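You operate a simulated robot arm through the tools that you are given. There is no shell and no other tool. Be economical: measure what you need, move in short steps, check, and stop when the job is done.

Carry out the task below with a simulated robot arm. There is one attempt and no reset: what you move stays moved.

TASK
Put things in order on the island top. At the end: the clear glass with a blue band stands where the beige small tin stood; the beige small tin from the island top stands where the pepper mill stood; the white milk bottle is on the white butter dish; the pepper mill is on the yellow butter tub; whatever was shut is shut again. Leave all else as you found it, and nothing knocked over.
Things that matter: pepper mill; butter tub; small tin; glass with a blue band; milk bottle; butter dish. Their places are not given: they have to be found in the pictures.

It is judged by the outcome, as a careful person would: the job done as asked, and still so three seconds after it is handed in. It fails if anything else is knocked over, pushed out of place, dropped, spilled or broken.

THE ROBOT
A 6-joint arm with a two-finger parallel gripper, fixed in place. Base frame: the origin is at the foot of the arm, x ahead of it, y to its left, z up; the work surface is at about z = 0. Lengths are in m, angles in rad, forces in N, time in s.
With the tool pointing down near the work surface it reaches from about 0.18 to 0.46 m from the base axis. Its first joint turns from -1.222 to 1.222 rad. Payload 1.9 kg.
Tool frame: the origin (TCP) lies between the finger pads and is the grasp point; the fingertips stand 0.023 m ahead of it; z points along the fingers, y is the line along which they close. The gripper opens to 0.094 m. The fingers are 0.038 m wide and 0.01 m thick; the gripper's body (0.054 by 0.096 m) begins 0.039 m behind the TCP.
Orientation is that of the tool frame in the base frame, as [roll, pitch, yaw] about the fixed x, y, z axes, in that order (R = Rz(yaw) Ry(pitch) Rx(roll)). With the fingers straight down and closing along the base's y, the tool's x points along the base's -x, its y along +y and its z along -z.

THE INTERFACE
- The arm moves only by the tool send_rows. Its argument "increments" is a list of rows, each a list of 3 entries, a list of its own where there are three numbers: the shift along the tool's x, y, z in m, then the turn, a rotation vector about the tool's x, y, z in rad, then the finger opening in m, from 0 to 0.094. In form: [[[dx, dy, dz], [wx, wy, wz], gripper], ...]. A call has 1 to 20 rows; each row is the pose to reach, as a shift and turn from the pose commanded when the call began, along the tool's axes at that moment. A row lasts 0.2 s, in which the tool goes at most 0.05 m and 0.15 rad; a call with a longer step from one row to the next is refused whole, and so is a gripper value outside its range. A pose out of reach is approached as far as the arm can. The call stops where the force on the tool passes 40 N (or 10 N more than at its start, if that is more) or the arm is blocked; 0.2 s more then pass. The fingers move at their own pace (about 0.108 m/s each) and stop on an object; they squeeze with about 31 N. The grip force told is the motor's: it shows also when the fingers shut on nothing. Time passes only in rows, and 0.2 s behind the last, so rows that repeat a pose let the fingers close. It gives the time, the measured TCP pose, the force on the tool (base axes), the opening and the grip force at its end, in the units of the frame above (readings bear some noise).
- Cameras (640 x 400 px; columns grow to the right, rows downward): "scene" is fixed at [0.0418, 0.3096, 0.409]; the picture's right is [-0.86, -0.52, 0.00], its down [-0.36, 0.60, -0.71] and it looks along [0.37, -0.61, -0.70] (base axes); focal length 214 px, centre (320, 200). "wrist" rides on the gripper at [-0.039, 0, -0.044] in the tool frame; the picture's right is [0.00, -1.00, 0.00], its down [0.97, 0.00, -0.24] and it looks along [0.24, 0.00, 0.97] (tool axes); focal length 218 px, centre (320, 200).
- snapshot(camera): a new picture of that camera. No time passes.
- pixel_to_xyz(camera, pixels): there is no depth. For up to 12 entries [column, row, z] of the newest picture of that camera ("zoom" is the newest enlarged one), the place [x, y] in the base frame at which the ray of that pixel passes the height z, good to about 0.002 m. No time passes.
- zoom(camera, box): a new picture of the part [left, top, right, bottom] of that camera's present view, enlarged. No time passes.
- finish_job(): hands the job in; it is judged then, once.

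Work in short steps. Measure before you move; look again where a grasp or a placing could have gone wrong, and mend it. You have 80 turns and 46 pictures in all, the two below and enlarged ones among them. Open the gripper and draw the arm clear of the work before you hand the job in, unless the task says otherwise; then end with one line.

The tools are called after ">>>" by a JSON object that holds its "method" and its "body". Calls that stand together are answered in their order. send_rows: Moves the arm, as the interface text tells. Its arguments: {"type":"object","properties":{"increments":{"type":"array","items":{"type":"array"}}},"required":["increments"]} The other tools are called the same way: snapshot (camera) takes a picture; pixel_to_xyz (camera, pixels) gives the place at which the rays of pixels pass given heights; zoom (camera, box) takes an enlarged picture of a part of a camera's view; finish_job () hands the job in.

At the start:

```text
clock: 0.0
eef_pos: [0.3025, 0.1345, 0.3294]
tcp_rot: [3.137, 0.0, 3.141]
ft_force: [0.0, -0.3, 0.0]
opening: 0.0941
grip_force: 0.2
```

scene: 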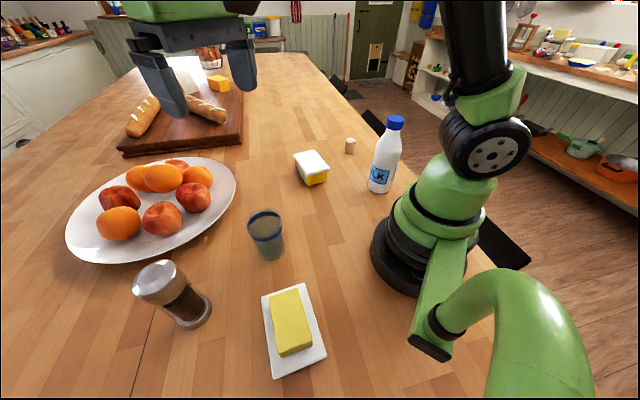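
wrist: 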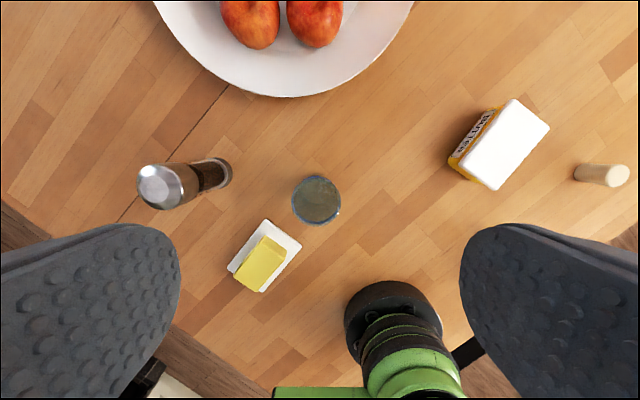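

The scene shows the mill near (180,300), the glass at (266,235), the dish at (293,330), the tub at (312,168), the tin at (350,145) and the bottle at (383,160). I'll zoom in on both areas before measuring.

>>> {"method": "zoom", "body": {"camera": "scene", "box": [120, 200, 360, 390]}}

>>> {"method": "zoom", "body": {"camera": "scene", "box": [270, 100, 430, 210]}}

>>> {"method": "pixel_to_xyz", "body": {"camera": "scene", "pixels": [[193, 312, 0.0], [157, 280, 0.1], [268, 252, 0.0], [265, 220, 0.07], [350, 152, 0.0], [350, 139, 0.03], [380, 187, 0.0], [396, 121, 0.12], [294, 335, 0.0], [313, 180, 0.0], [311, 161, 0.04]]}}

>>> {"method": "pixel_to_xyz", "body": {"camera": "wrist", "pixels": [[218, 172, 0.0], [160, 186, 0.1], [316, 200, 0.0], [316, 200, 0.07], [580, 172, 0.0], [617, 176, 0.03], [265, 256, 0.0], [506, 145, 0.04], [549, 126, 0.04], [515, 99, 0.04], [463, 159, 0.04], [494, 190, 0.04]]}}

```text
2.11 times, centred on (240, 295) of scene
```

zoom: 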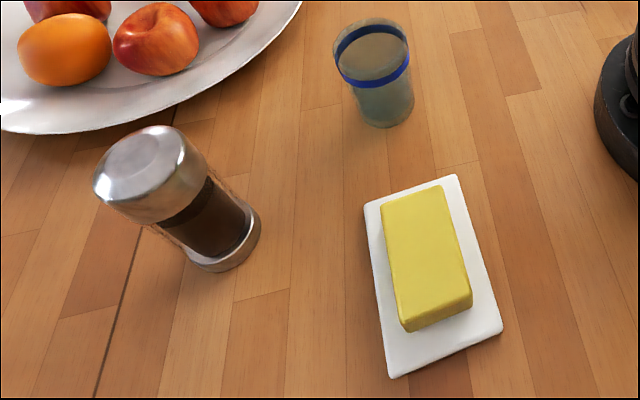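

```text
3.64 times, centred on (350, 155) of scene
```

zoom: 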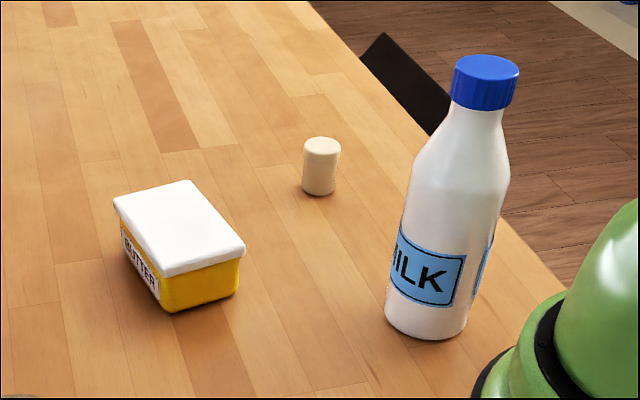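

```text
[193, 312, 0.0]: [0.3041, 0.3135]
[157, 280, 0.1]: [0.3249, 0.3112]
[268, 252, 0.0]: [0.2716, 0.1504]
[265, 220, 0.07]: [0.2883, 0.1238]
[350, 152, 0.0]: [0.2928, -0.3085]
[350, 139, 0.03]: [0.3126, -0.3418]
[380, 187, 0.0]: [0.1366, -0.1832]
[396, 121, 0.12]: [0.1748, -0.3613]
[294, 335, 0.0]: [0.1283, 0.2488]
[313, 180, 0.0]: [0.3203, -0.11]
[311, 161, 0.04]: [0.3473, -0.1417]
```

```text
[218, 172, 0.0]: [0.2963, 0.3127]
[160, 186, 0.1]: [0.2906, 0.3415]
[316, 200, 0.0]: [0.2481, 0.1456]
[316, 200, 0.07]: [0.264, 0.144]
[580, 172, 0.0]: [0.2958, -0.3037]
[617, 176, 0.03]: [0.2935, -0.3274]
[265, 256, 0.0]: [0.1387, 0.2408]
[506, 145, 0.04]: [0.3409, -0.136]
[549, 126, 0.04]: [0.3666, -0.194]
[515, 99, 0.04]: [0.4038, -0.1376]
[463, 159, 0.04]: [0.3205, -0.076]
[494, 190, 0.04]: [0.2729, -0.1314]
```

The mill's base is around (0.298, 0.312) and its top is at about z=0.14. I'll move above it, staying high, and look with the wrist camera.

>>> {"method": "send_rows", "body": {"increments": [[[0.001, 0.044, 0.02], [0, 0, 0], 0.094], [[0.002, 0.088, 0.04], [0, 0, 0], 0.094], [[0.003, 0.132, 0.06], [0, 0, 0], 0.094], [[0.0045, 0.1775, 0.08], [0, 0, 0], 0.094], [[0.0045, 0.1775, 0.08], [0, 0, 0], 0.094]]}}

>>> {"method": "snapshot", "body": {"camera": "wrist"}}

>>> {"method": "snapshot", "body": {"camera": "scene"}}

```text
clock: 1.2
eef_pos: [0.2976, 0.3131, 0.2489]
tcp_rot: [3.14, 0.001, 3.139]
ft_force: [-0.2, 0.2, 0.5]
opening: 0.0941
grip_force: 0.0
```

```text
41 pictures are left
```

wrist: 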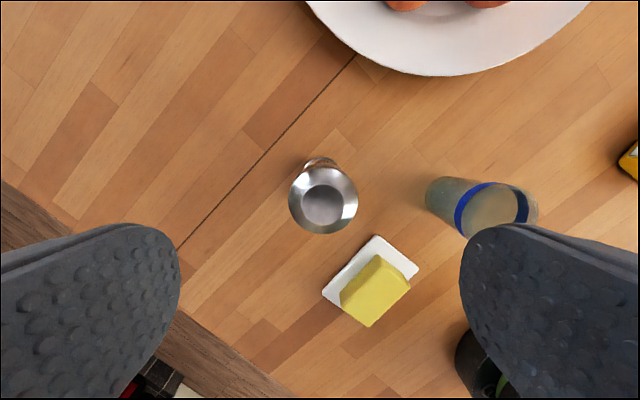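

```text
40 pictures are left
```

scene: 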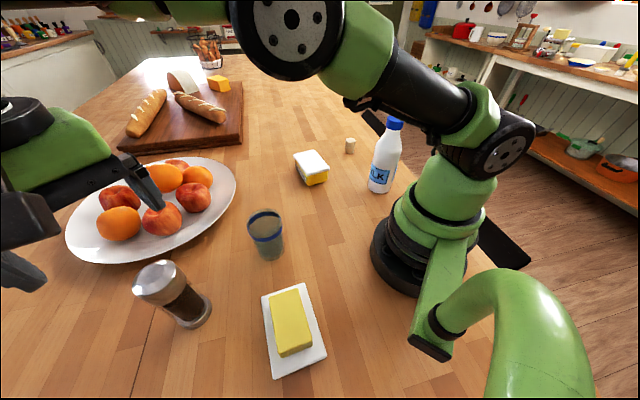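

The mill's cap is centred at (323,199) in the wrist view, with part of the base showing at (320,160). I'll measure both, along with the dish and the glass.

>>> {"method": "pixel_to_xyz", "body": {"camera": "wrist", "pixels": [[323, 199, 0.14], [323, 199, 0.13], [289, 199, 0.13], [358, 199, 0.13], [320, 157, 0.0], [323, 281, 0.0], [377, 235, 0.01], [419, 268, 0.01], [323, 291, 0.01], [430, 190, 0.0], [512, 206, 0.08]]}}

>>> {"method": "pixel_to_xyz", "body": {"camera": "scene", "pixels": [[191, 309, 0.0], [175, 328, 0.0], [211, 306, 0.0], [191, 328, 0.0], [160, 282, 0.13], [154, 276, 0.13], [262, 295, 0.008], [308, 283, 0.008], [327, 352, 0.008], [275, 378, 0.008]]}}

```text
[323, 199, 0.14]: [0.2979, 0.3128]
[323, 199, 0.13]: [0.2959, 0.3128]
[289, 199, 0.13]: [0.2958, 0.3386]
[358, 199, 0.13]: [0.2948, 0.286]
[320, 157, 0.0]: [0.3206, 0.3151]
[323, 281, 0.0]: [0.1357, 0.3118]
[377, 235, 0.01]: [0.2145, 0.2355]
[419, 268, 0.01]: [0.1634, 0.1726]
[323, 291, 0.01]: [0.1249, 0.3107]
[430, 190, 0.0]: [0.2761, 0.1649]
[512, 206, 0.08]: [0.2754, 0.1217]
```

```text
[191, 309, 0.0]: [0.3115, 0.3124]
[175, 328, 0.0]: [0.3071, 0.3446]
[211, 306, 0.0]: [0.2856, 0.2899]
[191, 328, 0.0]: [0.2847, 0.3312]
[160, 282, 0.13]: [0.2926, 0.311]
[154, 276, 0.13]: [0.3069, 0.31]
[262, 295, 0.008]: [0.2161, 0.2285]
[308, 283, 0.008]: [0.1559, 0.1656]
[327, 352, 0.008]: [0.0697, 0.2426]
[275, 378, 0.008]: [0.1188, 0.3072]
```

The mill is at about (0.297, 0.313), with a cap about 0.052 wide. I'll descend to z=0.112 and close on the cap.

>>> {"method": "send_rows", "body": {"increments": [[[0.0006, 0, 0.045], [0, 0, 0], 0.094], [[0.0006, 0, 0.09], [0, 0, 0], 0.094], [[0.0006, 0, 0.137], [0, 0, 0], 0.094], [[0.0006, 0, 0.137], [0, 0, 0], 0.094], [[0.0006, 0, 0.137], [0, 0, 0], 0.04], [[0.0006, 0, 0.137], [0, 0, 0], 0.04], [[0.0006, 0, 0.137], [0, 0, 0], 0.04]]}}

>>> {"method": "snapshot", "body": {"camera": "scene"}}

```text
clock: 2.8
eef_pos: [0.2978, 0.3131, 0.1125]
tcp_rot: [3.138, 0.001, 3.141]
ft_force: [-0.2, -0.7, -0.3]
opening: 0.0504
grip_force: 30.4
```

```text
39 pictures are left
```

scene: 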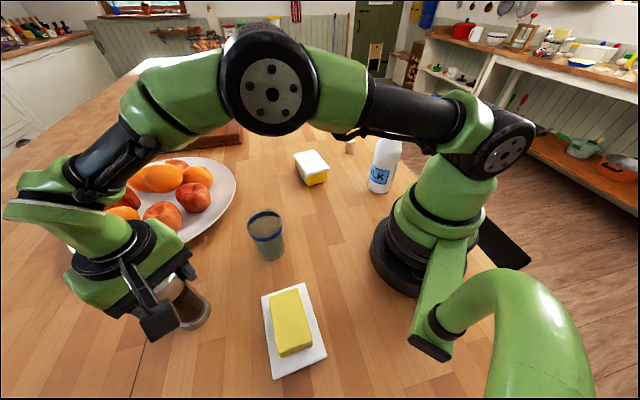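

The mill is held at opening 0.0504. I'll lift it and carry it to a spot beside the tub so the wrist camera can see the tub.

>>> {"method": "send_rows", "body": {"increments": [[[0, 0, -0.045], [0, 0, 0], 0.04], [[0, 0, -0.09], [0, 0, 0], 0.04], [[0, 0, -0.138], [0, 0, 0], 0.04], [[0, -0.04, -0.138], [0, 0, 0], 0.04], [[0, -0.08, -0.138], [0, 0, 0], 0.04], [[-0.01, -0.12, -0.138], [0, 0, 0], 0.04], [[-0.02, -0.16, -0.138], [0, 0, 0], 0.04], [[-0.03, -0.2, -0.138], [0, 0, 0], 0.04], [[-0.035, -0.24, -0.138], [0, 0, 0], 0.04], [[-0.04, -0.28, -0.138], [0, 0, 0], 0.04], [[-0.04, -0.31, -0.138], [0, 0, 0], 0.04], [[-0.04, -0.333, -0.138], [0, 0, 0], 0.04], [[-0.04, -0.333, -0.138], [0, 0, 0], 0.04]]}}

>>> {"method": "snapshot", "body": {"camera": "wrist"}}

```text
clock: 5.6
eef_pos: [0.3364, -0.0209, 0.2497]
tcp_rot: [3.139, -0.002, 3.141]
ft_force: [-0.3, 0.0, -1.9]
opening: 0.0504
grip_force: 31.4
```

```text
38 pictures are left
```

wrist: 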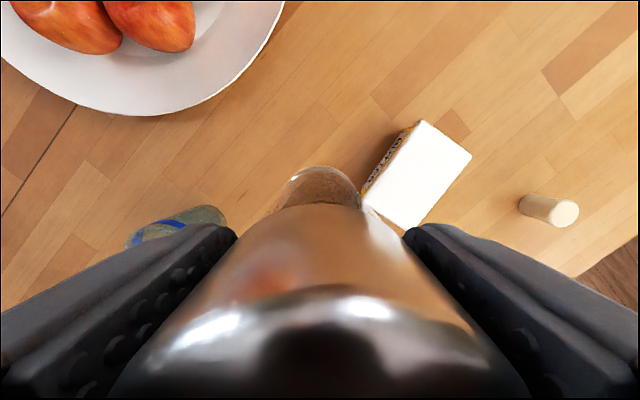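

The lid's corners are near (421,121), (472,156), (413,229) and (362,196). I'll measure them at two heights.

>>> {"method": "pixel_to_xyz", "body": {"camera": "wrist", "pixels": [[421, 121, 0.05], [472, 156, 0.05], [413, 229, 0.05], [362, 196, 0.05], [417, 175, 0.03], [417, 175, 0.06], [525, 206, 0.0], [565, 214, 0.03], [565, 214, 0.04]]}}

>>> {"method": "zoom", "body": {"camera": "scene", "box": [270, 100, 430, 200]}}

>>> {"method": "pixel_to_xyz", "body": {"camera": "zoom", "pixels": [[330, 190, 0]]}}

```text
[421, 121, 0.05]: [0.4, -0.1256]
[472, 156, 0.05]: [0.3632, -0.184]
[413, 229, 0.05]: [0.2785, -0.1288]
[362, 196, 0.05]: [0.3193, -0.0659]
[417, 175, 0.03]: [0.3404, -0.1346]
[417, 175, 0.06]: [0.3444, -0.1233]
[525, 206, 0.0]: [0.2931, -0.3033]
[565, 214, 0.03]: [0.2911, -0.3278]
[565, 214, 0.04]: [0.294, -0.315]
```

```text
4.00 times, centred on (350, 150) of scene
```

zoom: 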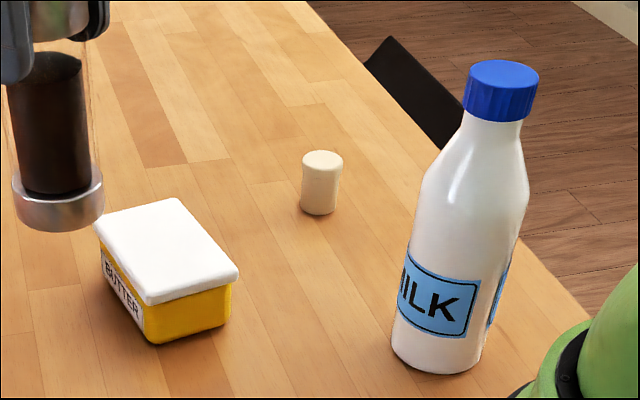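

```text
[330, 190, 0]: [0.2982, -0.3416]
```

The lid's centre is at (0.340, -0.126) and its top is at z≈0.05. I'll move the mill over it and lower it to just above contact.

>>> {"method": "send_rows", "body": {"increments": [[[-0.0036, -0.04, 0], [0, 0, 0], 0.04], [[-0.0036, -0.08, 0], [0, 0, 0], 0.04], [[-0.0036, -0.105, 0], [0, 0, 0], 0.04], [[-0.0036, -0.105, 0.03], [0, 0, 0], 0.04], [[-0.0036, -0.105, 0.06], [0, 0, 0], 0.04], [[-0.0036, -0.105, 0.076], [0, 0, 0], 0.04], [[-0.0036, -0.105, 0.08], [0, 0, 0], 0.04], [[-0.0036, -0.105, 0.08], [0, 0, 0], 0.04]]}}

>>> {"method": "zoom", "body": {"camera": "scene", "box": [240, 90, 400, 190]}}

```text
clock: 7.4
eef_pos: [0.3406, -0.1252, 0.1704]
tcp_rot: [3.139, 0.0, 3.141]
ft_force: [-0.2, 0.2, -2.9]
opening: 0.0506
grip_force: 31.2
```

```text
4.00 times, centred on (320, 140) of scene
```

zoom: 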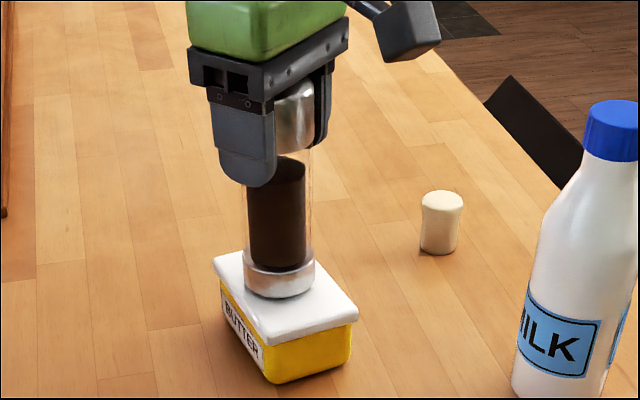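

The mill is over the lid. I'll lower it in 2 mm steps and watch the force.

>>> {"method": "send_rows", "body": {"increments": [[[0, 0, 0.002], [0, 0, 0], 0.04], [[0, 0, 0.004], [0, 0, 0], 0.04], [[0, 0, 0.006], [0, 0, 0], 0.04], [[0, 0, 0.006], [0, 0, 0], 0.04]]}}

```text
clock: 8.4
eef_pos: [0.3415, -0.1252, 0.1644]
tcp_rot: [3.14, 0.004, 3.14]
ft_force: [-1.8, 0.9, 23.2]
opening: 0.0503
grip_force: 31.0
```

There is contact at 23 N. I'll ease up 1 mm, release, rise and check.

>>> {"method": "send_rows", "body": {"increments": [[[0, 0, -0.001], [0, 0, 0], 0.04], [[0, 0, -0.001], [0, 0, 0], 0.06], [[0, 0, -0.001], [0, 0, 0], 0.08], [[0, 0, -0.001], [0, 0, 0], 0.094], [[0, 0, -0.03], [0, 0, 0], 0.094], [[0, 0, -0.07], [0, 0, 0], 0.094], [[0, 0, -0.11], [0, 0, 0], 0.094], [[0, 0, -0.11], [0, 0, 0], 0.094]]}}

>>> {"method": "snapshot", "body": {"camera": "wrist"}}

>>> {"method": "zoom", "body": {"camera": "scene", "box": [240, 90, 400, 190]}}

```text
clock: 10.2
eef_pos: [0.3404, -0.1247, 0.275]
tcp_rot: [3.14, 0.001, -3.141]
ft_force: [0.1, -0.5, 0.0]
opening: 0.0938
grip_force: 0.0
```

```text
35 pictures are left
```

wrist: 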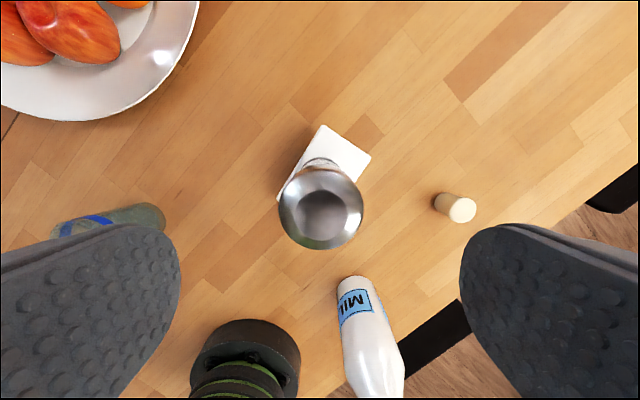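

```text
4.00 times, centred on (320, 140) of scene
```

zoom: 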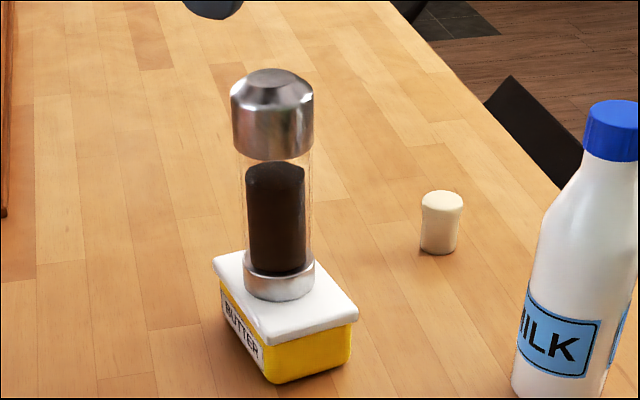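

The mill stands well. Next I'll go above the tin, staying high and then dropping a little, to look straight down on it.

>>> {"method": "send_rows", "body": {"increments": [[[0.012, -0.046, 0], [0, 0, 0], 0.094], [[0.024, -0.092, 0], [0, 0, 0], 0.094], [[0.036, -0.138, 0], [0, 0, 0], 0.094], [[0.047, -0.183, 0], [0, 0, 0], 0.094], [[0.047, -0.187, 0.04], [0, 0, 0], 0.094], [[0.047, -0.187, 0.08], [0, 0, 0], 0.094], [[0.047, -0.187, 0.11], [0, 0, 0], 0.094], [[0.047, -0.187, 0.11], [0, 0, 0], 0.094]]}}

>>> {"method": "snapshot", "body": {"camera": "wrist"}}

```text
clock: 12.0
eef_pos: [0.293, -0.3112, 0.1637]
tcp_rot: [3.138, -0.001, 3.139]
ft_force: [-0.1, -0.1, -0.1]
opening: 0.094
grip_force: 0.0
```

```text
33 pictures are left
```

wrist: 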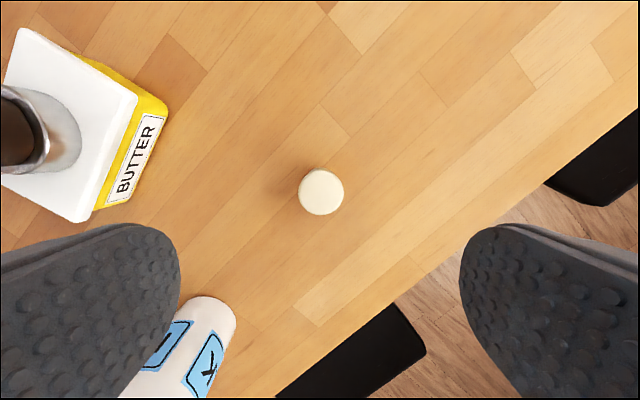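

The tin's top is centred at (321,192) with a radius of about 23 px. I'll measure it, and the bottle's base too.

>>> {"method": "pixel_to_xyz", "body": {"camera": "wrist", "pixels": [[321, 192, 0.0], [321, 192, 0.035], [321, 192, 0.045], [298, 192, 0.04], [344, 192, 0.04], [321, 169, 0.04], [321, 214, 0.0], [217, 299, 0.0], [236, 318, 0.0], [194, 298, 0.0]]}}

```text
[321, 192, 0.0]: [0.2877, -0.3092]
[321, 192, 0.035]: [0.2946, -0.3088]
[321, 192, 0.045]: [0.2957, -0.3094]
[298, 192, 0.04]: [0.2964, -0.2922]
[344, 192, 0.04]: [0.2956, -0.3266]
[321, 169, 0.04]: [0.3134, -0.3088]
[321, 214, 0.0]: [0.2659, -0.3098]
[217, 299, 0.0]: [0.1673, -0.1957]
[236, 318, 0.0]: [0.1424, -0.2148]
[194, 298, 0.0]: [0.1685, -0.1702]
```

The tin is at (0.2945, -0.309), 0.034 wide and about 0.043 tall. I'll descend to z=0.03 and close.

>>> {"method": "send_rows", "body": {"increments": [[[-0.0015, 0.002, 0.045], [0, 0, 0], 0.094], [[-0.0015, 0.002, 0.09], [0, 0, 0], 0.094], [[-0.0015, 0.002, 0.134], [0, 0, 0], 0.094], [[-0.0015, 0.002, 0.134], [0, 0, 0], 0.06], [[-0.0015, 0.002, 0.134], [0, 0, 0], 0.025], [[-0.0015, 0.002, 0.134], [0, 0, 0], 0.025], [[-0.0015, 0.002, 0.134], [0, 0, 0], 0.025]]}}

```text
clock: 13.6
eef_pos: [0.2952, -0.3094, 0.0292]
tcp_rot: [3.137, 0.0, 3.14]
ft_force: [-0.1, 0.3, -0.1]
opening: 0.0325
grip_force: 30.3
```

The tin is held. I'll lift it to z≈0.265 and carry it over to above the mill's old spot.

>>> {"method": "send_rows", "body": {"increments": [[[0, 0, -0.047], [0, 0, 0], 0.025], [[0, 0, -0.094], [0, 0, 0], 0.025], [[0, 0, -0.141], [0, 0, 0], 0.025], [[0, 0, -0.188], [0, 0, 0], 0.025], [[0.005, 0, -0.235], [0, 0, 0], 0.025], [[0.012, 0.046, -0.236], [0, 0, 0], 0.025], [[0.02, 0.094, -0.236], [0, 0, 0], 0.025], [[0.025, 0.142, -0.236], [0, 0, 0], 0.025], [[0.025, 0.19, -0.236], [0, 0, 0], 0.025], [[0.025, 0.238, -0.236], [0, 0, 0], 0.025], [[0.025, 0.286, -0.236], [0, 0, 0], 0.025], [[0.025, 0.334, -0.236], [0, 0, 0], 0.025], [[0.02, 0.382, -0.236], [0, 0, 0], 0.025], [[0.015, 0.43, -0.236], [0, 0, 0], 0.025], [[0.01, 0.478, -0.236], [0, 0, 0], 0.025], [[0.005, 0.526, -0.236], [0, 0, 0], 0.025], [[0, 0.574, -0.236], [0, 0, 0], 0.025], [[-0.001, 0.6225, -0.236], [0, 0, 0], 0.025], [[-0.001, 0.6225, -0.236], [0, 0, 0], 0.025]]}}

>>> {"method": "snapshot", "body": {"camera": "scene"}}

```text
clock: 17.6
eef_pos: [0.297, 0.3109, 0.2683]
tcp_rot: [3.14, 0.0, 3.139]
ft_force: [0.0, -0.3, -0.3]
opening: 0.0324
grip_force: 30.9
```

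```text
32 pictures are left
```

scene: 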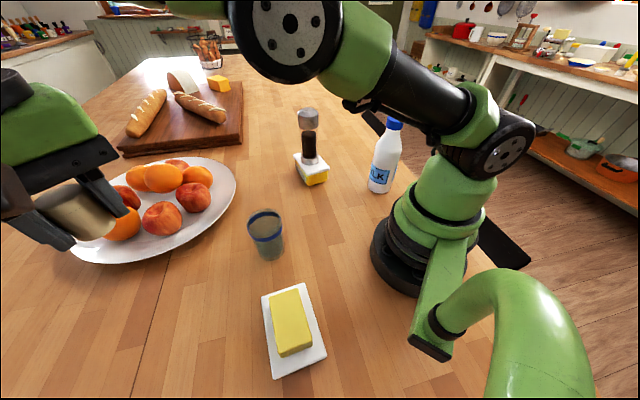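

The tin is over (0.297, 0.311), and the target is (0.2965, 0.313). I'll lower it and sense contact.

>>> {"method": "send_rows", "body": {"increments": [[[0.0005, 0.0015, 0.045], [0, 0, 0], 0.025], [[0.0005, 0.0015, 0.09], [0, 0, 0], 0.025], [[0.0005, 0.0015, 0.135], [0, 0, 0], 0.025], [[0.0005, 0.0015, 0.18], [0, 0, 0], 0.025], [[0.0005, 0.0015, 0.215], [0, 0, 0], 0.025], [[0.0005, 0.0015, 0.23], [0, 0, 0], 0.025], [[0.0005, 0.0015, 0.235], [0, 0, 0], 0.025], [[0.0005, 0.0015, 0.237], [0, 0, 0], 0.025], [[0.0005, 0.0015, 0.237], [0, 0, 0], 0.025]]}}

```text
clock: 19.6
eef_pos: [0.2953, 0.3144, 0.0305]
tcp_rot: [3.137, 0.001, 3.14]
ft_force: [0.2, 0.4, -0.4]
opening: 0.0321
grip_force: 30.7
```

>>> {"method": "send_rows", "body": {"increments": [[[-0.0005, 0, 0.001], [0, 0, 0], 0.025], [[-0.0005, 0, 0.0015], [0, 0, 0], 0.025], [[-0.0005, 0, 0.0015], [0, 0, 0], 0.06], [[-0.0005, 0, 0.0015], [0, 0, 0], 0.094], [[-0.0005, 0, 0.0015], [0, 0, 0], 0.094], [[-0.0005, 0, -0.04], [0, 0, 0], 0.094], [[-0.0005, 0, -0.08], [0, 0, 0], 0.094], [[-0.0005, 0, -0.12], [0, 0, 0], 0.094], [[-0.0005, 0, -0.16], [0, 0, 0], 0.094], [[-0.0005, 0, -0.2], [0, 0, 0], 0.094], [[-0.0005, 0, -0.2], [0, 0, 0], 0.094]]}}

>>> {"method": "snapshot", "body": {"camera": "wrist"}}

```text
clock: 22.0
eef_pos: [0.2964, 0.3149, 0.2303]
tcp_rot: [3.14, 0.001, 3.138]
ft_force: [0.1, 0.1, -0.5]
opening: 0.0939
grip_force: 0.1
```

```text
31 pictures are left
```

wrist: 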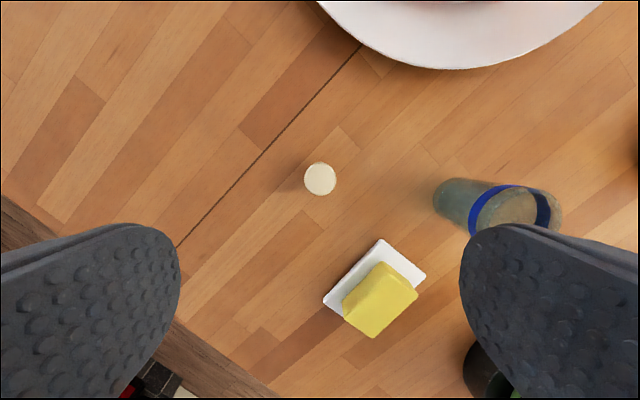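

The tin is standing at (320,179), where the mill was. Next I'll go above the glass for a look straight down.

>>> {"method": "send_rows", "body": {"increments": [[[0.007, -0.042, 0], [0, 0, 0], 0.094], [[0.014, -0.084, 0], [0, 0, 0], 0.094], [[0.021, -0.126, 0], [0, 0, 0], 0.094], [[0.0265, -0.168, 0], [0, 0, 0], 0.094], [[0.0265, -0.168, 0], [0, 0, 0], 0.094]]}}

>>> {"method": "snapshot", "body": {"camera": "wrist"}}

>>> {"method": "zoom", "body": {"camera": "scene", "box": [216, 190, 328, 260]}}

```text
clock: 23.2
eef_pos: [0.2698, 0.1468, 0.2304]
tcp_rot: [3.138, 0.001, -3.141]
ft_force: [-1.0, -0.7, 0.7]
opening: 0.094
grip_force: 0.0
```

```text
30 pictures are left
```

wrist: 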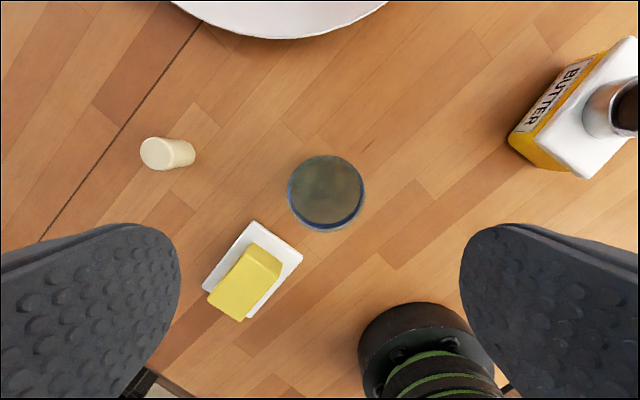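

```text
5.71 times, centred on (272, 225) of scene
```

zoom: 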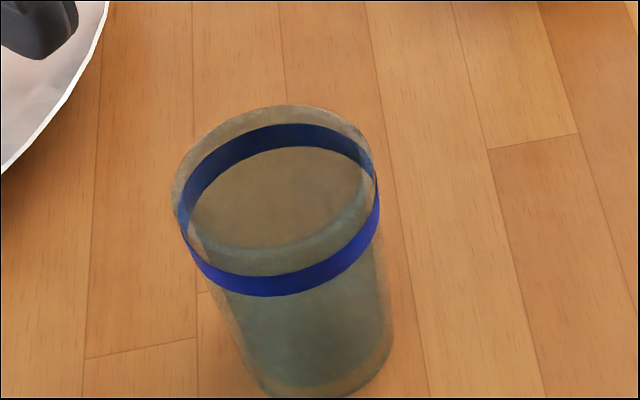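

The rim is centred near (326,190) with a radius of 38 px. I'll measure its position and width at the likely heights.

>>> {"method": "pixel_to_xyz", "body": {"camera": "wrist", "pixels": [[326, 190, 0.06], [326, 190, 0.09], [288, 190, 0.08], [365, 190, 0.08], [327, 153, 0.08], [320, 232, 0.0]]}}

>>> {"method": "pixel_to_xyz", "body": {"camera": "scene", "pixels": [[264, 221, 0.06], [264, 221, 0.09], [246, 224, 0.08], [282, 224, 0.08], [264, 259, 0.0], [285, 255, 0.0], [271, 250, 0.0]]}}

```text
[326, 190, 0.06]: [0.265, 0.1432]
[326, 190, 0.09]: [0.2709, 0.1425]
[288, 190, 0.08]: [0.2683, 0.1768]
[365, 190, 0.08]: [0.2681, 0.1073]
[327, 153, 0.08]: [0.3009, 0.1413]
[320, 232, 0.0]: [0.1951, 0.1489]
```

```text
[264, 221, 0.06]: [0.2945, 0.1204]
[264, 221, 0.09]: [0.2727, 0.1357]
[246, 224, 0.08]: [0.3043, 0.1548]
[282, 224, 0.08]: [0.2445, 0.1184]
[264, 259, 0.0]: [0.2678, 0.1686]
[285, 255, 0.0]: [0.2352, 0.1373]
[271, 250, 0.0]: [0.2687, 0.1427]
```

The glass is centred at about (0.270, 0.142), with a rim about 0.065 wide at z≈0.095. I'll descend to z=0.067 and close.

>>> {"method": "send_rows", "body": {"increments": [[[0, -0.0045, 0.04], [0, 0, 0], 0.094], [[0, -0.0045, 0.08], [0, 0, 0], 0.094], [[0, -0.0045, 0.12], [0, 0, 0], 0.094], [[0, -0.0045, 0.15], [0, 0, 0], 0.094], [[0, -0.0045, 0.163], [0, 0, 0], 0.094], [[0, -0.0045, 0.163], [0, 0, 0], 0.094]]}}

>>> {"method": "zoom", "body": {"camera": "scene", "box": [192, 150, 352, 250]}}

>>> {"method": "snapshot", "body": {"camera": "wrist"}}

```text
clock: 24.6
eef_pos: [0.2688, 0.1432, 0.0663]
tcp_rot: [3.138, 0.002, 3.139]
ft_force: [0.8, -0.2, 0.2]
opening: 0.094
grip_force: 0.1
```

```text
4.00 times, centred on (272, 200) of scene
```

zoom: 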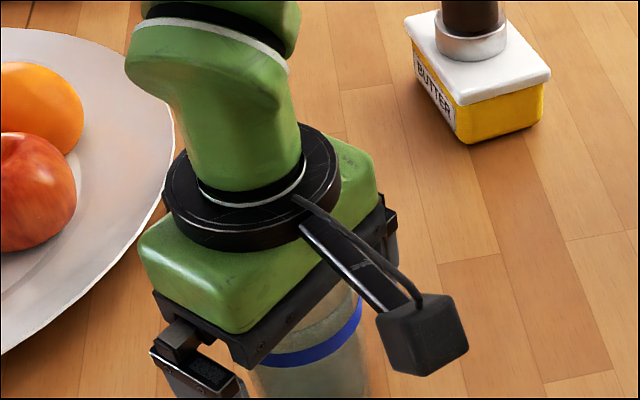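

```text
27 pictures are left
```

wrist: 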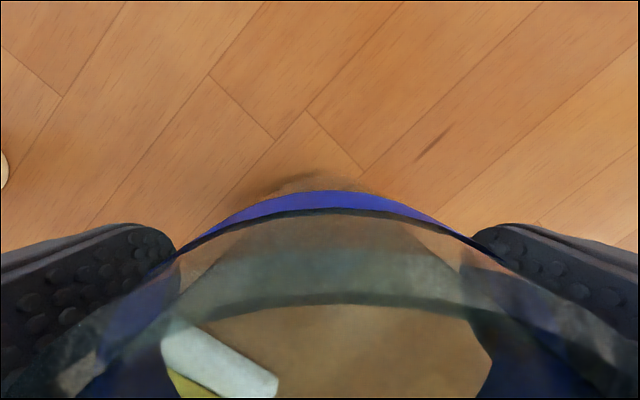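

The glass sits between the fingers. I'll close on it.

>>> {"method": "send_rows", "body": {"increments": [[[0, -0.001, 0], [0, 0, 0], 0.075], [[0, -0.001, 0], [0, 0, 0], 0.05], [[0, -0.001, 0], [0, 0, 0], 0.05], [[0, -0.001, 0], [0, 0, 0], 0.05]]}}

```text
clock: 25.6
eef_pos: [0.2686, 0.1426, 0.0679]
tcp_rot: [3.139, 0.0, 3.14]
ft_force: [0.8, -0.2, 0.3]
opening: 0.064
grip_force: 31.2
```

The glass is held at opening 0.064. I'll lift it gently straight up and check.

>>> {"method": "send_rows", "body": {"increments": [[[0, 0, -0.01], [0, 0, 0], 0.05], [[0, 0, -0.035], [0, 0, 0], 0.05], [[0, 0, -0.065], [0, 0, 0], 0.05], [[0, 0, -0.095], [0, 0, 0], 0.05], [[0, 0, -0.125], [0, 0, 0], 0.05], [[0, 0, -0.155], [0, 0, 0], 0.05], [[0, 0, -0.18], [0, 0, 0], 0.05], [[0, 0, -0.2], [0, 0, 0], 0.05], [[0, 0, -0.207], [0, 0, 0], 0.05], [[0, 0, -0.207], [0, 0, 0], 0.05]]}}

>>> {"method": "snapshot", "body": {"camera": "scene"}}

```text
clock: 27.8
eef_pos: [0.2687, 0.1412, 0.2746]
tcp_rot: [3.139, 0.0, 3.139]
ft_force: [0.6, 0.0, -3.2]
opening: 0.064
grip_force: 30.8
```

```text
26 pictures are left
```

scene: 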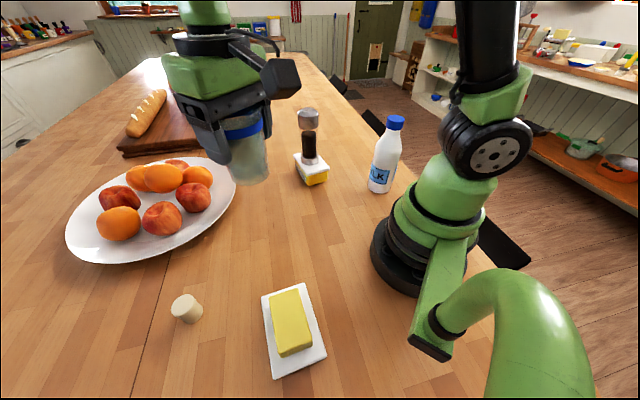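

The glass is lifted upright. I'll carry it smoothly past the mill, bowing toward the base, to above the tin's old spot.

>>> {"method": "send_rows", "body": {"increments": [[[0.002, -0.01, 0], [0, 0, 0], 0.05], [[0.006, -0.03, 0], [0, 0, 0], 0.05], [[0.01, -0.055, 0], [0, 0, 0], 0.05], [[0.014, -0.08, 0], [0, 0, 0], 0.05], [[0.017, -0.108, 0], [0, 0, 0], 0.05], [[0.02, -0.136, 0], [0, 0, 0], 0.05], [[0.02, -0.164, 0], [0, 0, 0], 0.05], [[0.02, -0.192, 0], [0, 0, 0], 0.05], [[0.02, -0.22, 0], [0, 0, 0], 0.05], [[0.02, -0.248, 0], [0, 0, 0], 0.05], [[0.018, -0.276, 0], [0, 0, 0], 0.05], [[0.014, -0.304, 0], [0, 0, 0], 0.05], [[0.008, -0.332, 0], [0, 0, 0], 0.05], [[0.001, -0.36, 0], [0, 0, 0], 0.05], [[-0.007, -0.388, 0], [0, 0, 0], 0.05], [[-0.014, -0.413, 0], [0, 0, 0], 0.05], [[-0.02, -0.434, 0], [0, 0, 0], 0.05], [[-0.024, -0.447, 0], [0, 0, 0], 0.05], [[-0.025, -0.451, 0], [0, 0, 0], 0.05], [[-0.025, -0.451, 0], [0, 0, 0], 0.05]]}}

>>> {"method": "snapshot", "body": {"camera": "scene"}}

```text
clock: 32.0
eef_pos: [0.2935, -0.3104, 0.2719]
tcp_rot: [3.137, 0.0, 3.14]
ft_force: [0.1, 0.4, -2.1]
opening: 0.064
grip_force: 30.9
```

```text
25 pictures are left
```

scene: 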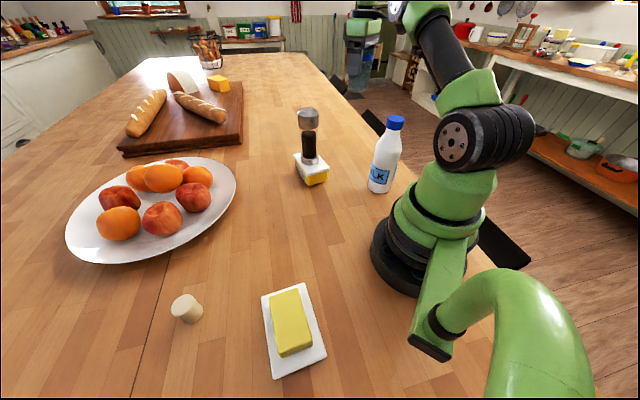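

The glass is over (0.2935, -0.310). I'll lower it to just above the table.

>>> {"method": "send_rows", "body": {"increments": [[[0, 0, 0.01], [0, 0, 0], 0.05], [[0, 0, 0.035], [0, 0, 0], 0.05], [[0, 0, 0.065], [0, 0, 0], 0.05], [[0, 0, 0.095], [0, 0, 0], 0.05], [[0, 0, 0.125], [0, 0, 0], 0.05], [[0, 0, 0.155], [0, 0, 0], 0.05], [[0, 0, 0.18], [0, 0, 0], 0.05], [[0, 0, 0.195], [0, 0, 0], 0.05], [[0, 0, 0.201], [0, 0, 0], 0.05], [[0, 0, 0.203], [0, 0, 0], 0.05], [[0, 0, 0.203], [0, 0, 0], 0.05]]}}

>>> {"method": "zoom", "body": {"camera": "scene", "box": [270, 90, 430, 190]}}

```text
clock: 34.4
eef_pos: [0.2941, -0.3099, 0.0684]
tcp_rot: [3.138, 0.0, 3.14]
ft_force: [-0.8, -0.2, -3.1]
opening: 0.0636
grip_force: 31.5
```

```text
4.00 times, centred on (350, 140) of scene
```

zoom: 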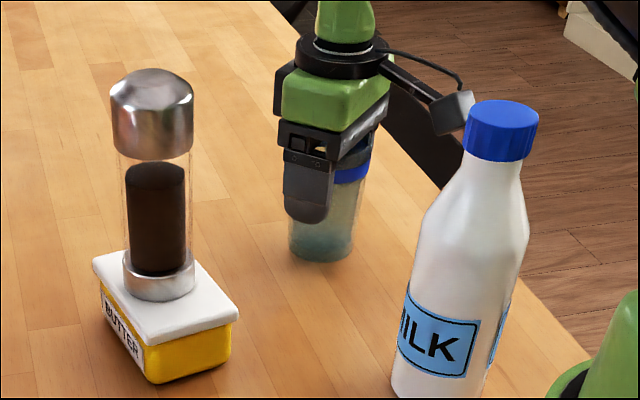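

The force reads -3 N, so the glass is still hanging. I'll lower in 1 mm steps.

>>> {"method": "send_rows", "body": {"increments": [[[0, 0, 0.001], [0, 0, 0], 0.05], [[0, 0, 0.002], [0, 0, 0], 0.05], [[0, 0, 0.002], [0, 0, 0], 0.05]]}}

```text
clock: 35.2
eef_pos: [0.2942, -0.3084, 0.0662]
tcp_rot: [3.136, 0.0, 3.14]
ft_force: [-0.5, 0.1, -2.6]
opening: 0.0639
grip_force: 30.4
```

>>> {"method": "send_rows", "body": {"increments": [[[0, 0, 0.001], [0, 0, 0], 0.05], [[0, 0, 0.002], [0, 0, 0], 0.05], [[0, 0, 0.002], [0, 0, 0], 0.05]]}}

```text
clock: 36.0
eef_pos: [0.295, -0.3108, 0.0659]
tcp_rot: [3.14, 0.004, 3.141]
ft_force: [-4.2, 1.8, 18.6]
opening: 0.0636
grip_force: 30.8
```

It has touched down at 18 N. I'll ease up 1 mm, open slowly, then rise.

>>> {"method": "send_rows", "body": {"increments": [[[0, 0, -0.001], [0, 0, 0], 0.05], [[0, 0, -0.001], [0, 0, 0], 0.068], [[0, 0, -0.001], [0, 0, 0], 0.08], [[0, 0, -0.001], [0, 0, 0], 0.094], [[0, 0, -0.001], [0, 0, 0], 0.094], [[0, 0, -0.03], [0, 0, 0], 0.094], [[0, 0, -0.07], [0, 0, 0], 0.094], [[0, 0, -0.11], [0, 0, 0], 0.094], [[0, 0, -0.15], [0, 0, 0], 0.094], [[0, 0, -0.19], [0, 0, 0], 0.094], [[0, 0, -0.19], [0, 0, 0], 0.094]]}}

>>> {"method": "zoom", "body": {"camera": "scene", "box": [270, 90, 430, 190]}}

>>> {"method": "snapshot", "body": {"camera": "wrist"}}

```text
clock: 38.4
eef_pos: [0.2935, -0.3097, 0.255]
tcp_rot: [3.138, 0.0, 3.138]
ft_force: [0.2, -0.2, -0.2]
opening: 0.0941
grip_force: 0.1
```

```text
4.00 times, centred on (350, 140) of scene
```

zoom: 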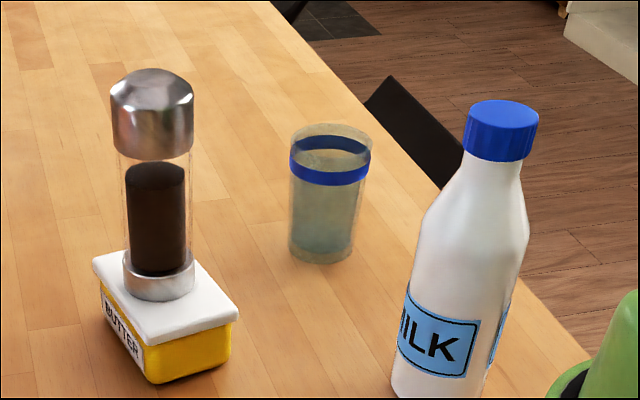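

```text
22 pictures are left
```

wrist: 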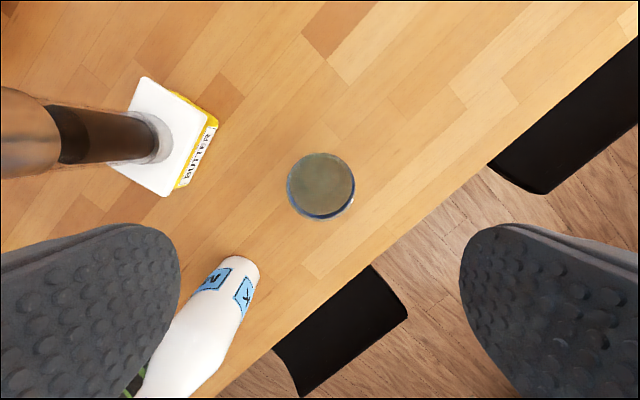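

The glass is upright in the right place. The bottle is at about (0.137, -0.183), roughly 0.2 tall. I'll rise and go above it to look at the cap.

>>> {"method": "send_rows", "body": {"increments": [[[0, 0, -0.03], [0, 0, 0], 0.094], [[0.035, 0.029, -0.035], [0, 0, 0], 0.094], [[0.07, 0.058, -0.035], [0, 0, 0], 0.094], [[0.105, 0.087, -0.035], [0, 0, 0], 0.094], [[0.135, 0.112, -0.035], [0, 0, 0], 0.094], [[0.155, 0.127, -0.035], [0, 0, 0], 0.094], [[0.155, 0.127, -0.035], [0, 0, 0], 0.094]]}}

>>> {"method": "snapshot", "body": {"camera": "wrist"}}

>>> {"method": "snapshot", "body": {"camera": "scene"}}

```text
clock: 40.0
eef_pos: [0.1382, -0.1822, 0.2898]
tcp_rot: [3.138, 0.0, 3.141]
ft_force: [0.8, -0.1, 0.4]
opening: 0.0942
grip_force: 0.1
```

```text
21 pictures are left
```

wrist: 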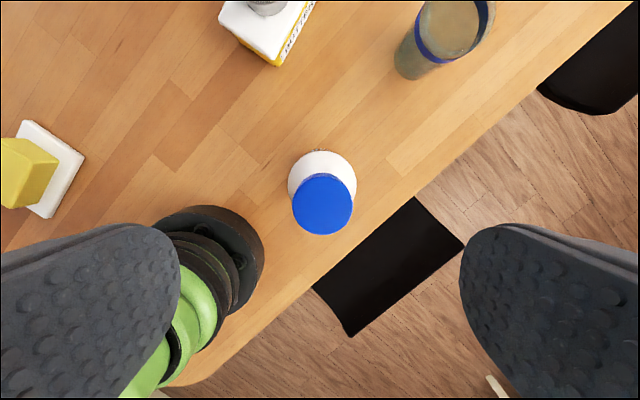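

```text
20 pictures are left
```

scene: 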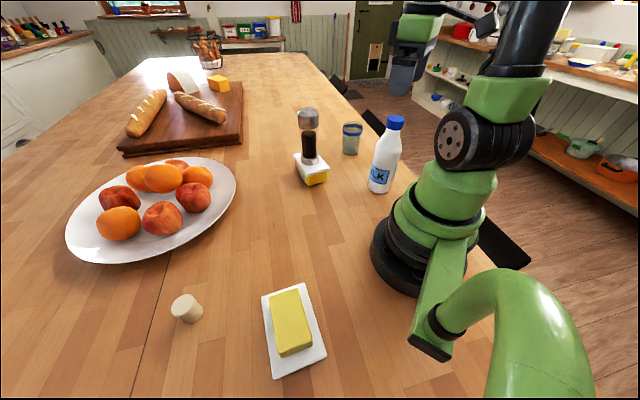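

The cap is centred at (323,204) with the body at (322,182). I'll measure them.

>>> {"method": "pixel_to_xyz", "body": {"camera": "wrist", "pixels": [[323, 204, 0.19], [323, 204, 0.2], [323, 204, 0.21], [292, 204, 0.2], [354, 204, 0.2], [322, 182, 0.12], [322, 149, 0.0], [288, 184, 0.1], [357, 184, 0.1]]}}

>>> {"method": "pixel_to_xyz", "body": {"camera": "scene", "pixels": [[396, 119, 0.19], [396, 119, 0.2], [396, 119, 0.21], [379, 186, 0.0]]}}

```text
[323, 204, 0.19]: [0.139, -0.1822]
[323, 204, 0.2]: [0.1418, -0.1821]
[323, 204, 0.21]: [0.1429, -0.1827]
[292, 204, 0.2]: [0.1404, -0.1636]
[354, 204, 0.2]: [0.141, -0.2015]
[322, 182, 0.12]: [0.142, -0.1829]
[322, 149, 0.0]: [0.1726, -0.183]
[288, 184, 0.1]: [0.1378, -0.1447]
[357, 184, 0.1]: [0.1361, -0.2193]
```

```text
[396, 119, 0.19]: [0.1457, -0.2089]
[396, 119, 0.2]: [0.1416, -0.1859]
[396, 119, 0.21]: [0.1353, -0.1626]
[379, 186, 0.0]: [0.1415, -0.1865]
```

The bottle is at (0.141, -0.1825), with its cap top at z≈0.20. I'll grasp the cap and neck at TCP z=0.178.

>>> {"method": "send_rows", "body": {"increments": [[[-0.003, 0, 0.04], [0, 0, 0], 0.094], [[-0.003, 0, 0.08], [0, 0, 0], 0.094], [[-0.003, 0, 0.112], [0, 0, 0], 0.094], [[-0.003, 0, 0.112], [0, 0, 0], 0.094], [[-0.003, 0, 0.112], [0, 0, 0], 0.06], [[-0.003, 0, 0.112], [0, 0, 0], 0.028], [[-0.003, 0, 0.112], [0, 0, 0], 0.028], [[-0.003, 0, 0.112], [0, 0, 0], 0.028]]}}

>>> {"method": "zoom", "body": {"camera": "scene", "box": [310, 100, 470, 200]}}

```text
clock: 41.8
eef_pos: [0.1438, -0.1813, 0.1782]
tcp_rot: [3.137, 0.0, 3.139]
ft_force: [1.0, -0.5, 1.8]
opening: 0.0417
grip_force: 31.3
```

```text
4.00 times, centred on (390, 150) of scene
```

zoom: 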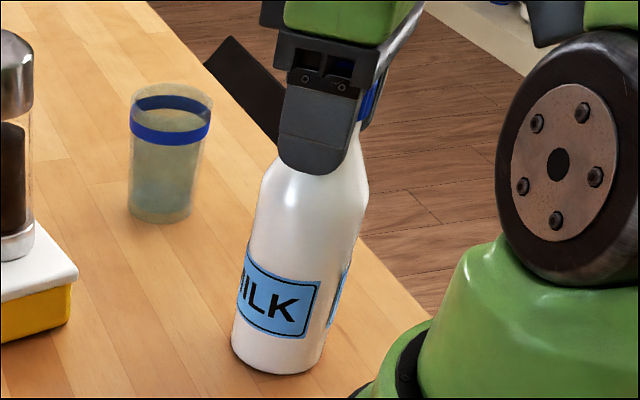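

The cap is gripped at opening 0.0417. I'll lift slowly.

>>> {"method": "send_rows", "body": {"increments": [[[0, 0, -0.005], [0, 0, 0], 0.028], [[0, 0, -0.02], [0, 0, 0], 0.028], [[0, 0, -0.04], [0, 0, 0], 0.028], [[0, 0, -0.06], [0, 0, 0], 0.028], [[0, 0, -0.08], [0, 0, 0], 0.028], [[0, 0, -0.095], [0, 0, 0], 0.028], [[0, 0, -0.1], [0, 0, 0], 0.028], [[0, 0, -0.1], [0, 0, 0], 0.028]]}}

>>> {"method": "snapshot", "body": {"camera": "scene"}}

```text
clock: 43.6
eef_pos: [0.1424, -0.183, 0.2779]
tcp_rot: [3.138, 0.001, 3.14]
ft_force: [0.6, 0.4, -6.1]
opening: 0.0362
grip_force: 31.3
```

```text
18 pictures are left
```

scene: 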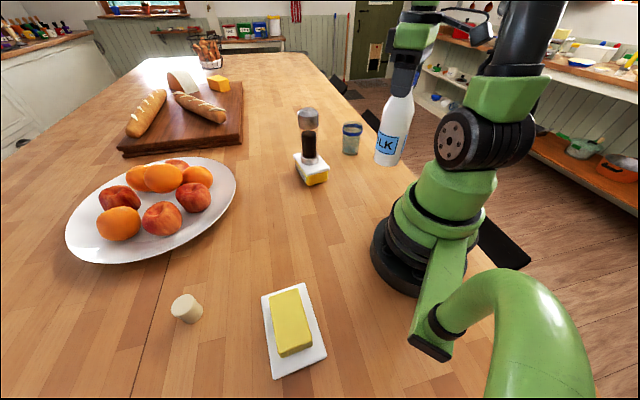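

The opening changed to 0.036, so the bottle may have slid in the grip. I'll take a close look.

>>> {"method": "zoom", "body": {"camera": "scene", "box": [330, 70, 490, 170]}}

>>> {"method": "pixel_to_xyz", "body": {"camera": "zoom", "pixels": [[225, 350, 0.06], [225, 350, 0.07], [225, 350, 0.08], [225, 350, 0.09]]}}

>>> {"method": "snapshot", "body": {"camera": "wrist"}}

```text
4.00 times, centred on (410, 120) of scene
```

zoom: 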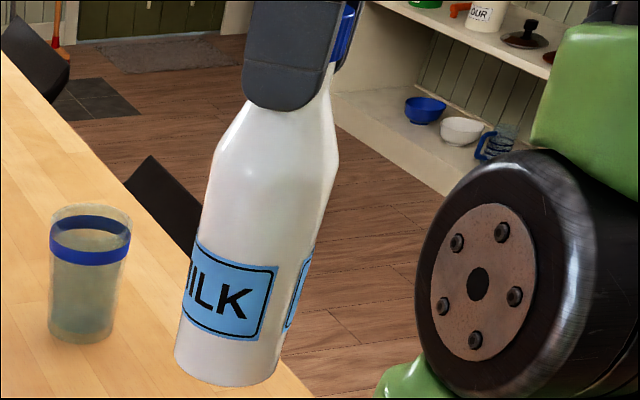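

```text
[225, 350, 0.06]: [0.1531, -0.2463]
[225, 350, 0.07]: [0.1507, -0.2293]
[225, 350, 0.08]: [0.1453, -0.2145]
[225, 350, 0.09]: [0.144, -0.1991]
```

```text
16 pictures are left
```

wrist: 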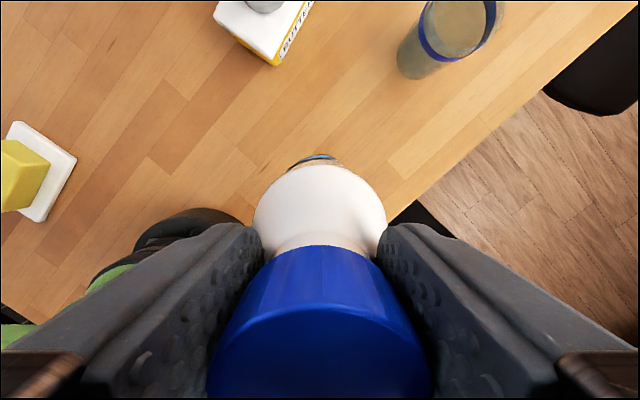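

The bottle hangs straight, gripped on the cap. From the earlier views I work out that the butter block's top is centred at about (0.1425, 0.240) at z≈0.03. I'll carry the bottle on an arc around the base to above it.

>>> {"method": "send_rows", "body": {"increments": [[[-0.0045, 0.0075, 0], [0, 0, 0], 0.028], [[-0.0175, 0.0275, 0], [0, 0, 0], 0.028], [[-0.0325, 0.0495, 0], [0, 0, 0], 0.028], [[-0.0475, 0.0725, 0], [0, 0, 0], 0.028], [[-0.0605, 0.0975, 0], [0, 0, 0], 0.028], [[-0.0705, 0.1245, 0], [0, 0, 0], 0.028], [[-0.0775, 0.1525, 0], [0, 0, 0], 0.028], [[-0.0825, 0.1825, 0], [0, 0, 0], 0.028], [[-0.0825, 0.2125, 0], [0, 0, 0], 0.028], [[-0.0775, 0.2425, 0], [0, 0, 0], 0.028], [[-0.0695, 0.2725, 0], [0, 0, 0], 0.028], [[-0.0605, 0.3025, 0], [0, 0, 0], 0.028], [[-0.0475, 0.3325, 0], [0, 0, 0], 0.028], [[-0.0345, 0.3625, 0], [0, 0, 0], 0.028], [[-0.0225, 0.3875, 0], [0, 0, 0], 0.028], [[-0.0095, 0.4075, 0], [0, 0, 0], 0.028], [[-0.0025, 0.4185, 0], [0, 0, 0], 0.028], [[-0.0005, 0.4225, 0], [0, 0, 0], 0.028], [[-0.0005, 0.4225, 0], [0, 0, 0], 0.028]]}}

>>> {"method": "snapshot", "body": {"camera": "scene"}}

>>> {"method": "snapshot", "body": {"camera": "wrist"}}

```text
clock: 47.6
eef_pos: [0.1427, 0.2391, 0.2798]
tcp_rot: [3.138, -0.002, 3.14]
ft_force: [-0.5, -0.2, -5.1]
opening: 0.0362
grip_force: 30.6
```

```text
15 pictures are left
```

scene: 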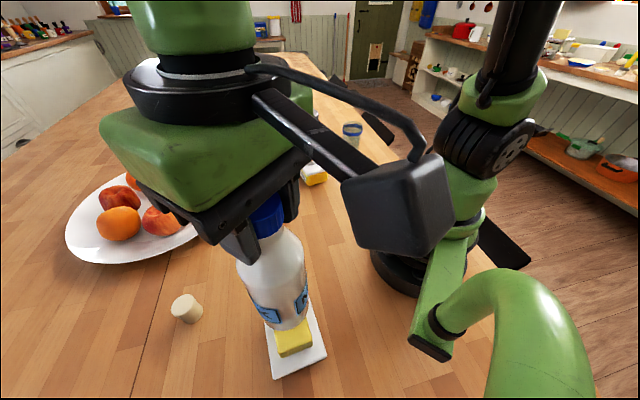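

```text
14 pictures are left
```

wrist: 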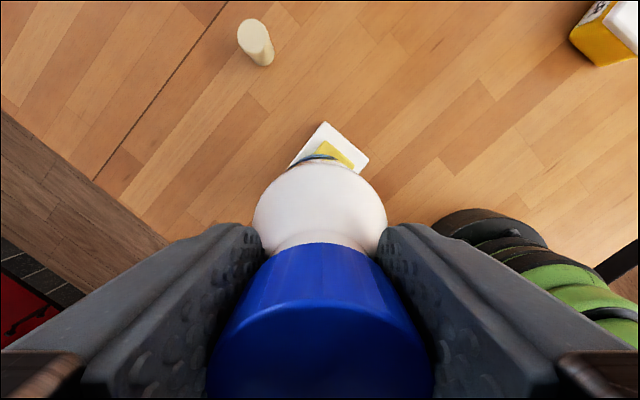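

The bottle hangs over the dish. I'll check the dish corner at (327,123) and then lower partway.

>>> {"method": "pixel_to_xyz", "body": {"camera": "wrist", "pixels": [[327, 123, 0.008], [370, 159, 0.008], [323, 141, 0.03], [355, 167, 0.03], [315, 157, 0.09]]}}

>>> {"method": "send_rows", "body": {"increments": [[[0, 0.001, 0.015], [0, 0, 0], 0.028], [[0, 0.001, 0.03], [0, 0, 0], 0.028], [[0, 0.001, 0.042], [0, 0, 0], 0.028], [[0, 0.001, 0.05], [0, 0, 0], 0.028], [[0, 0.001, 0.054], [0, 0, 0], 0.028], [[0, 0.001, 0.054], [0, 0, 0], 0.028]]}}

>>> {"method": "zoom", "body": {"camera": "scene", "box": [190, 280, 382, 400]}}

```text
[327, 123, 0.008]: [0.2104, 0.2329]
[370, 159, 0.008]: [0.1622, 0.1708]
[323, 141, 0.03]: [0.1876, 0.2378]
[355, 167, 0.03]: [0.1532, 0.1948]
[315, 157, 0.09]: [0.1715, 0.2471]
```

```text
clock: 48.7
eef_pos: [0.1444, 0.2415, 0.23]
tcp_rot: [3.132, 0.003, 3.14]
ft_force: [-1.9, -3.0, 11.0]
opening: 0.0365
grip_force: 30.6
stopped in row 5: the force on the tool passed its limit (the readings are from after the stop); the commanded pose is now the measured one
```

```text
3.33 times, centred on (286, 340) of scene
```

zoom: 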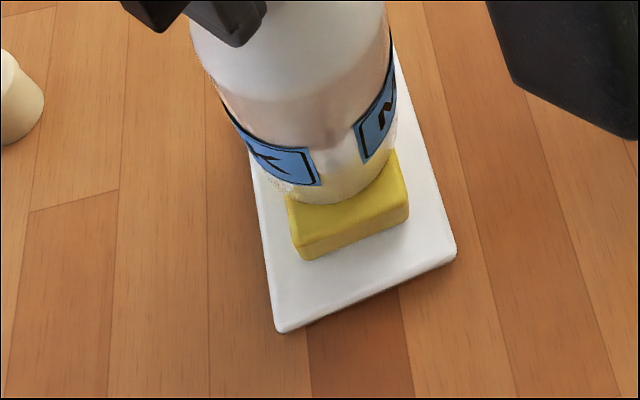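

Contact came at TCP z=0.23, and the bottle's base is centred on the butter block. I'll straighten and ease up slightly, then read the force before letting go.

>>> {"method": "send_rows", "body": {"increments": [[[0.0005, -0.001, -0.001], [0.008, 0, 0], 0.028], [[0.0005, -0.001, -0.001], [0.008, 0, 0], 0.028], [[0.0005, -0.001, -0.001], [0.008, 0, 0], 0.028]]}}

>>> {"method": "zoom", "body": {"camera": "scene", "box": [180, 200, 380, 325]}}

```text
clock: 49.5
eef_pos: [0.1426, 0.2397, 0.2317]
tcp_rot: [3.141, 0.003, 3.141]
ft_force: [0.6, -0.7, -5.1]
opening: 0.036
grip_force: 31.2
```

```text
3.20 times, centred on (280, 262) of scene
```

zoom: 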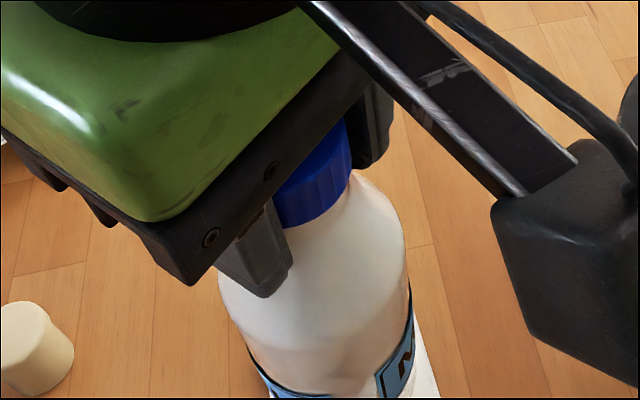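

It is hanging free again at -5 N. I'll lower in 0.5 mm steps to a light contact.

>>> {"method": "send_rows", "body": {"increments": [[[0, 0, 0.0005], [0, 0, 0], 0.028], [[0, 0, 0.001], [0, 0, 0], 0.028], [[0, 0, 0.0012], [0, 0, 0], 0.028]]}}

```text
clock: 50.3
eef_pos: [0.1436, 0.2408, 0.2316]
tcp_rot: [3.138, 0.004, 3.138]
ft_force: [-4.7, -6.6, 34.9]
opening: 0.0362
grip_force: 31.4
```

That is firm contact. I'll back off 0.7 mm, check the force and then open gradually.

>>> {"method": "send_rows", "body": {"increments": [[[0, 0, -0.0005], [0, 0, 0], 0.028], [[0, 0, -0.0007], [0, 0, 0], 0.028]]}}

```text
clock: 50.9
eef_pos: [0.1432, 0.2393, 0.2305]
tcp_rot: [3.14, 0.003, 3.14]
ft_force: [-2.9, -2.6, 23.8]
opening: 0.0362
grip_force: 31.1
```

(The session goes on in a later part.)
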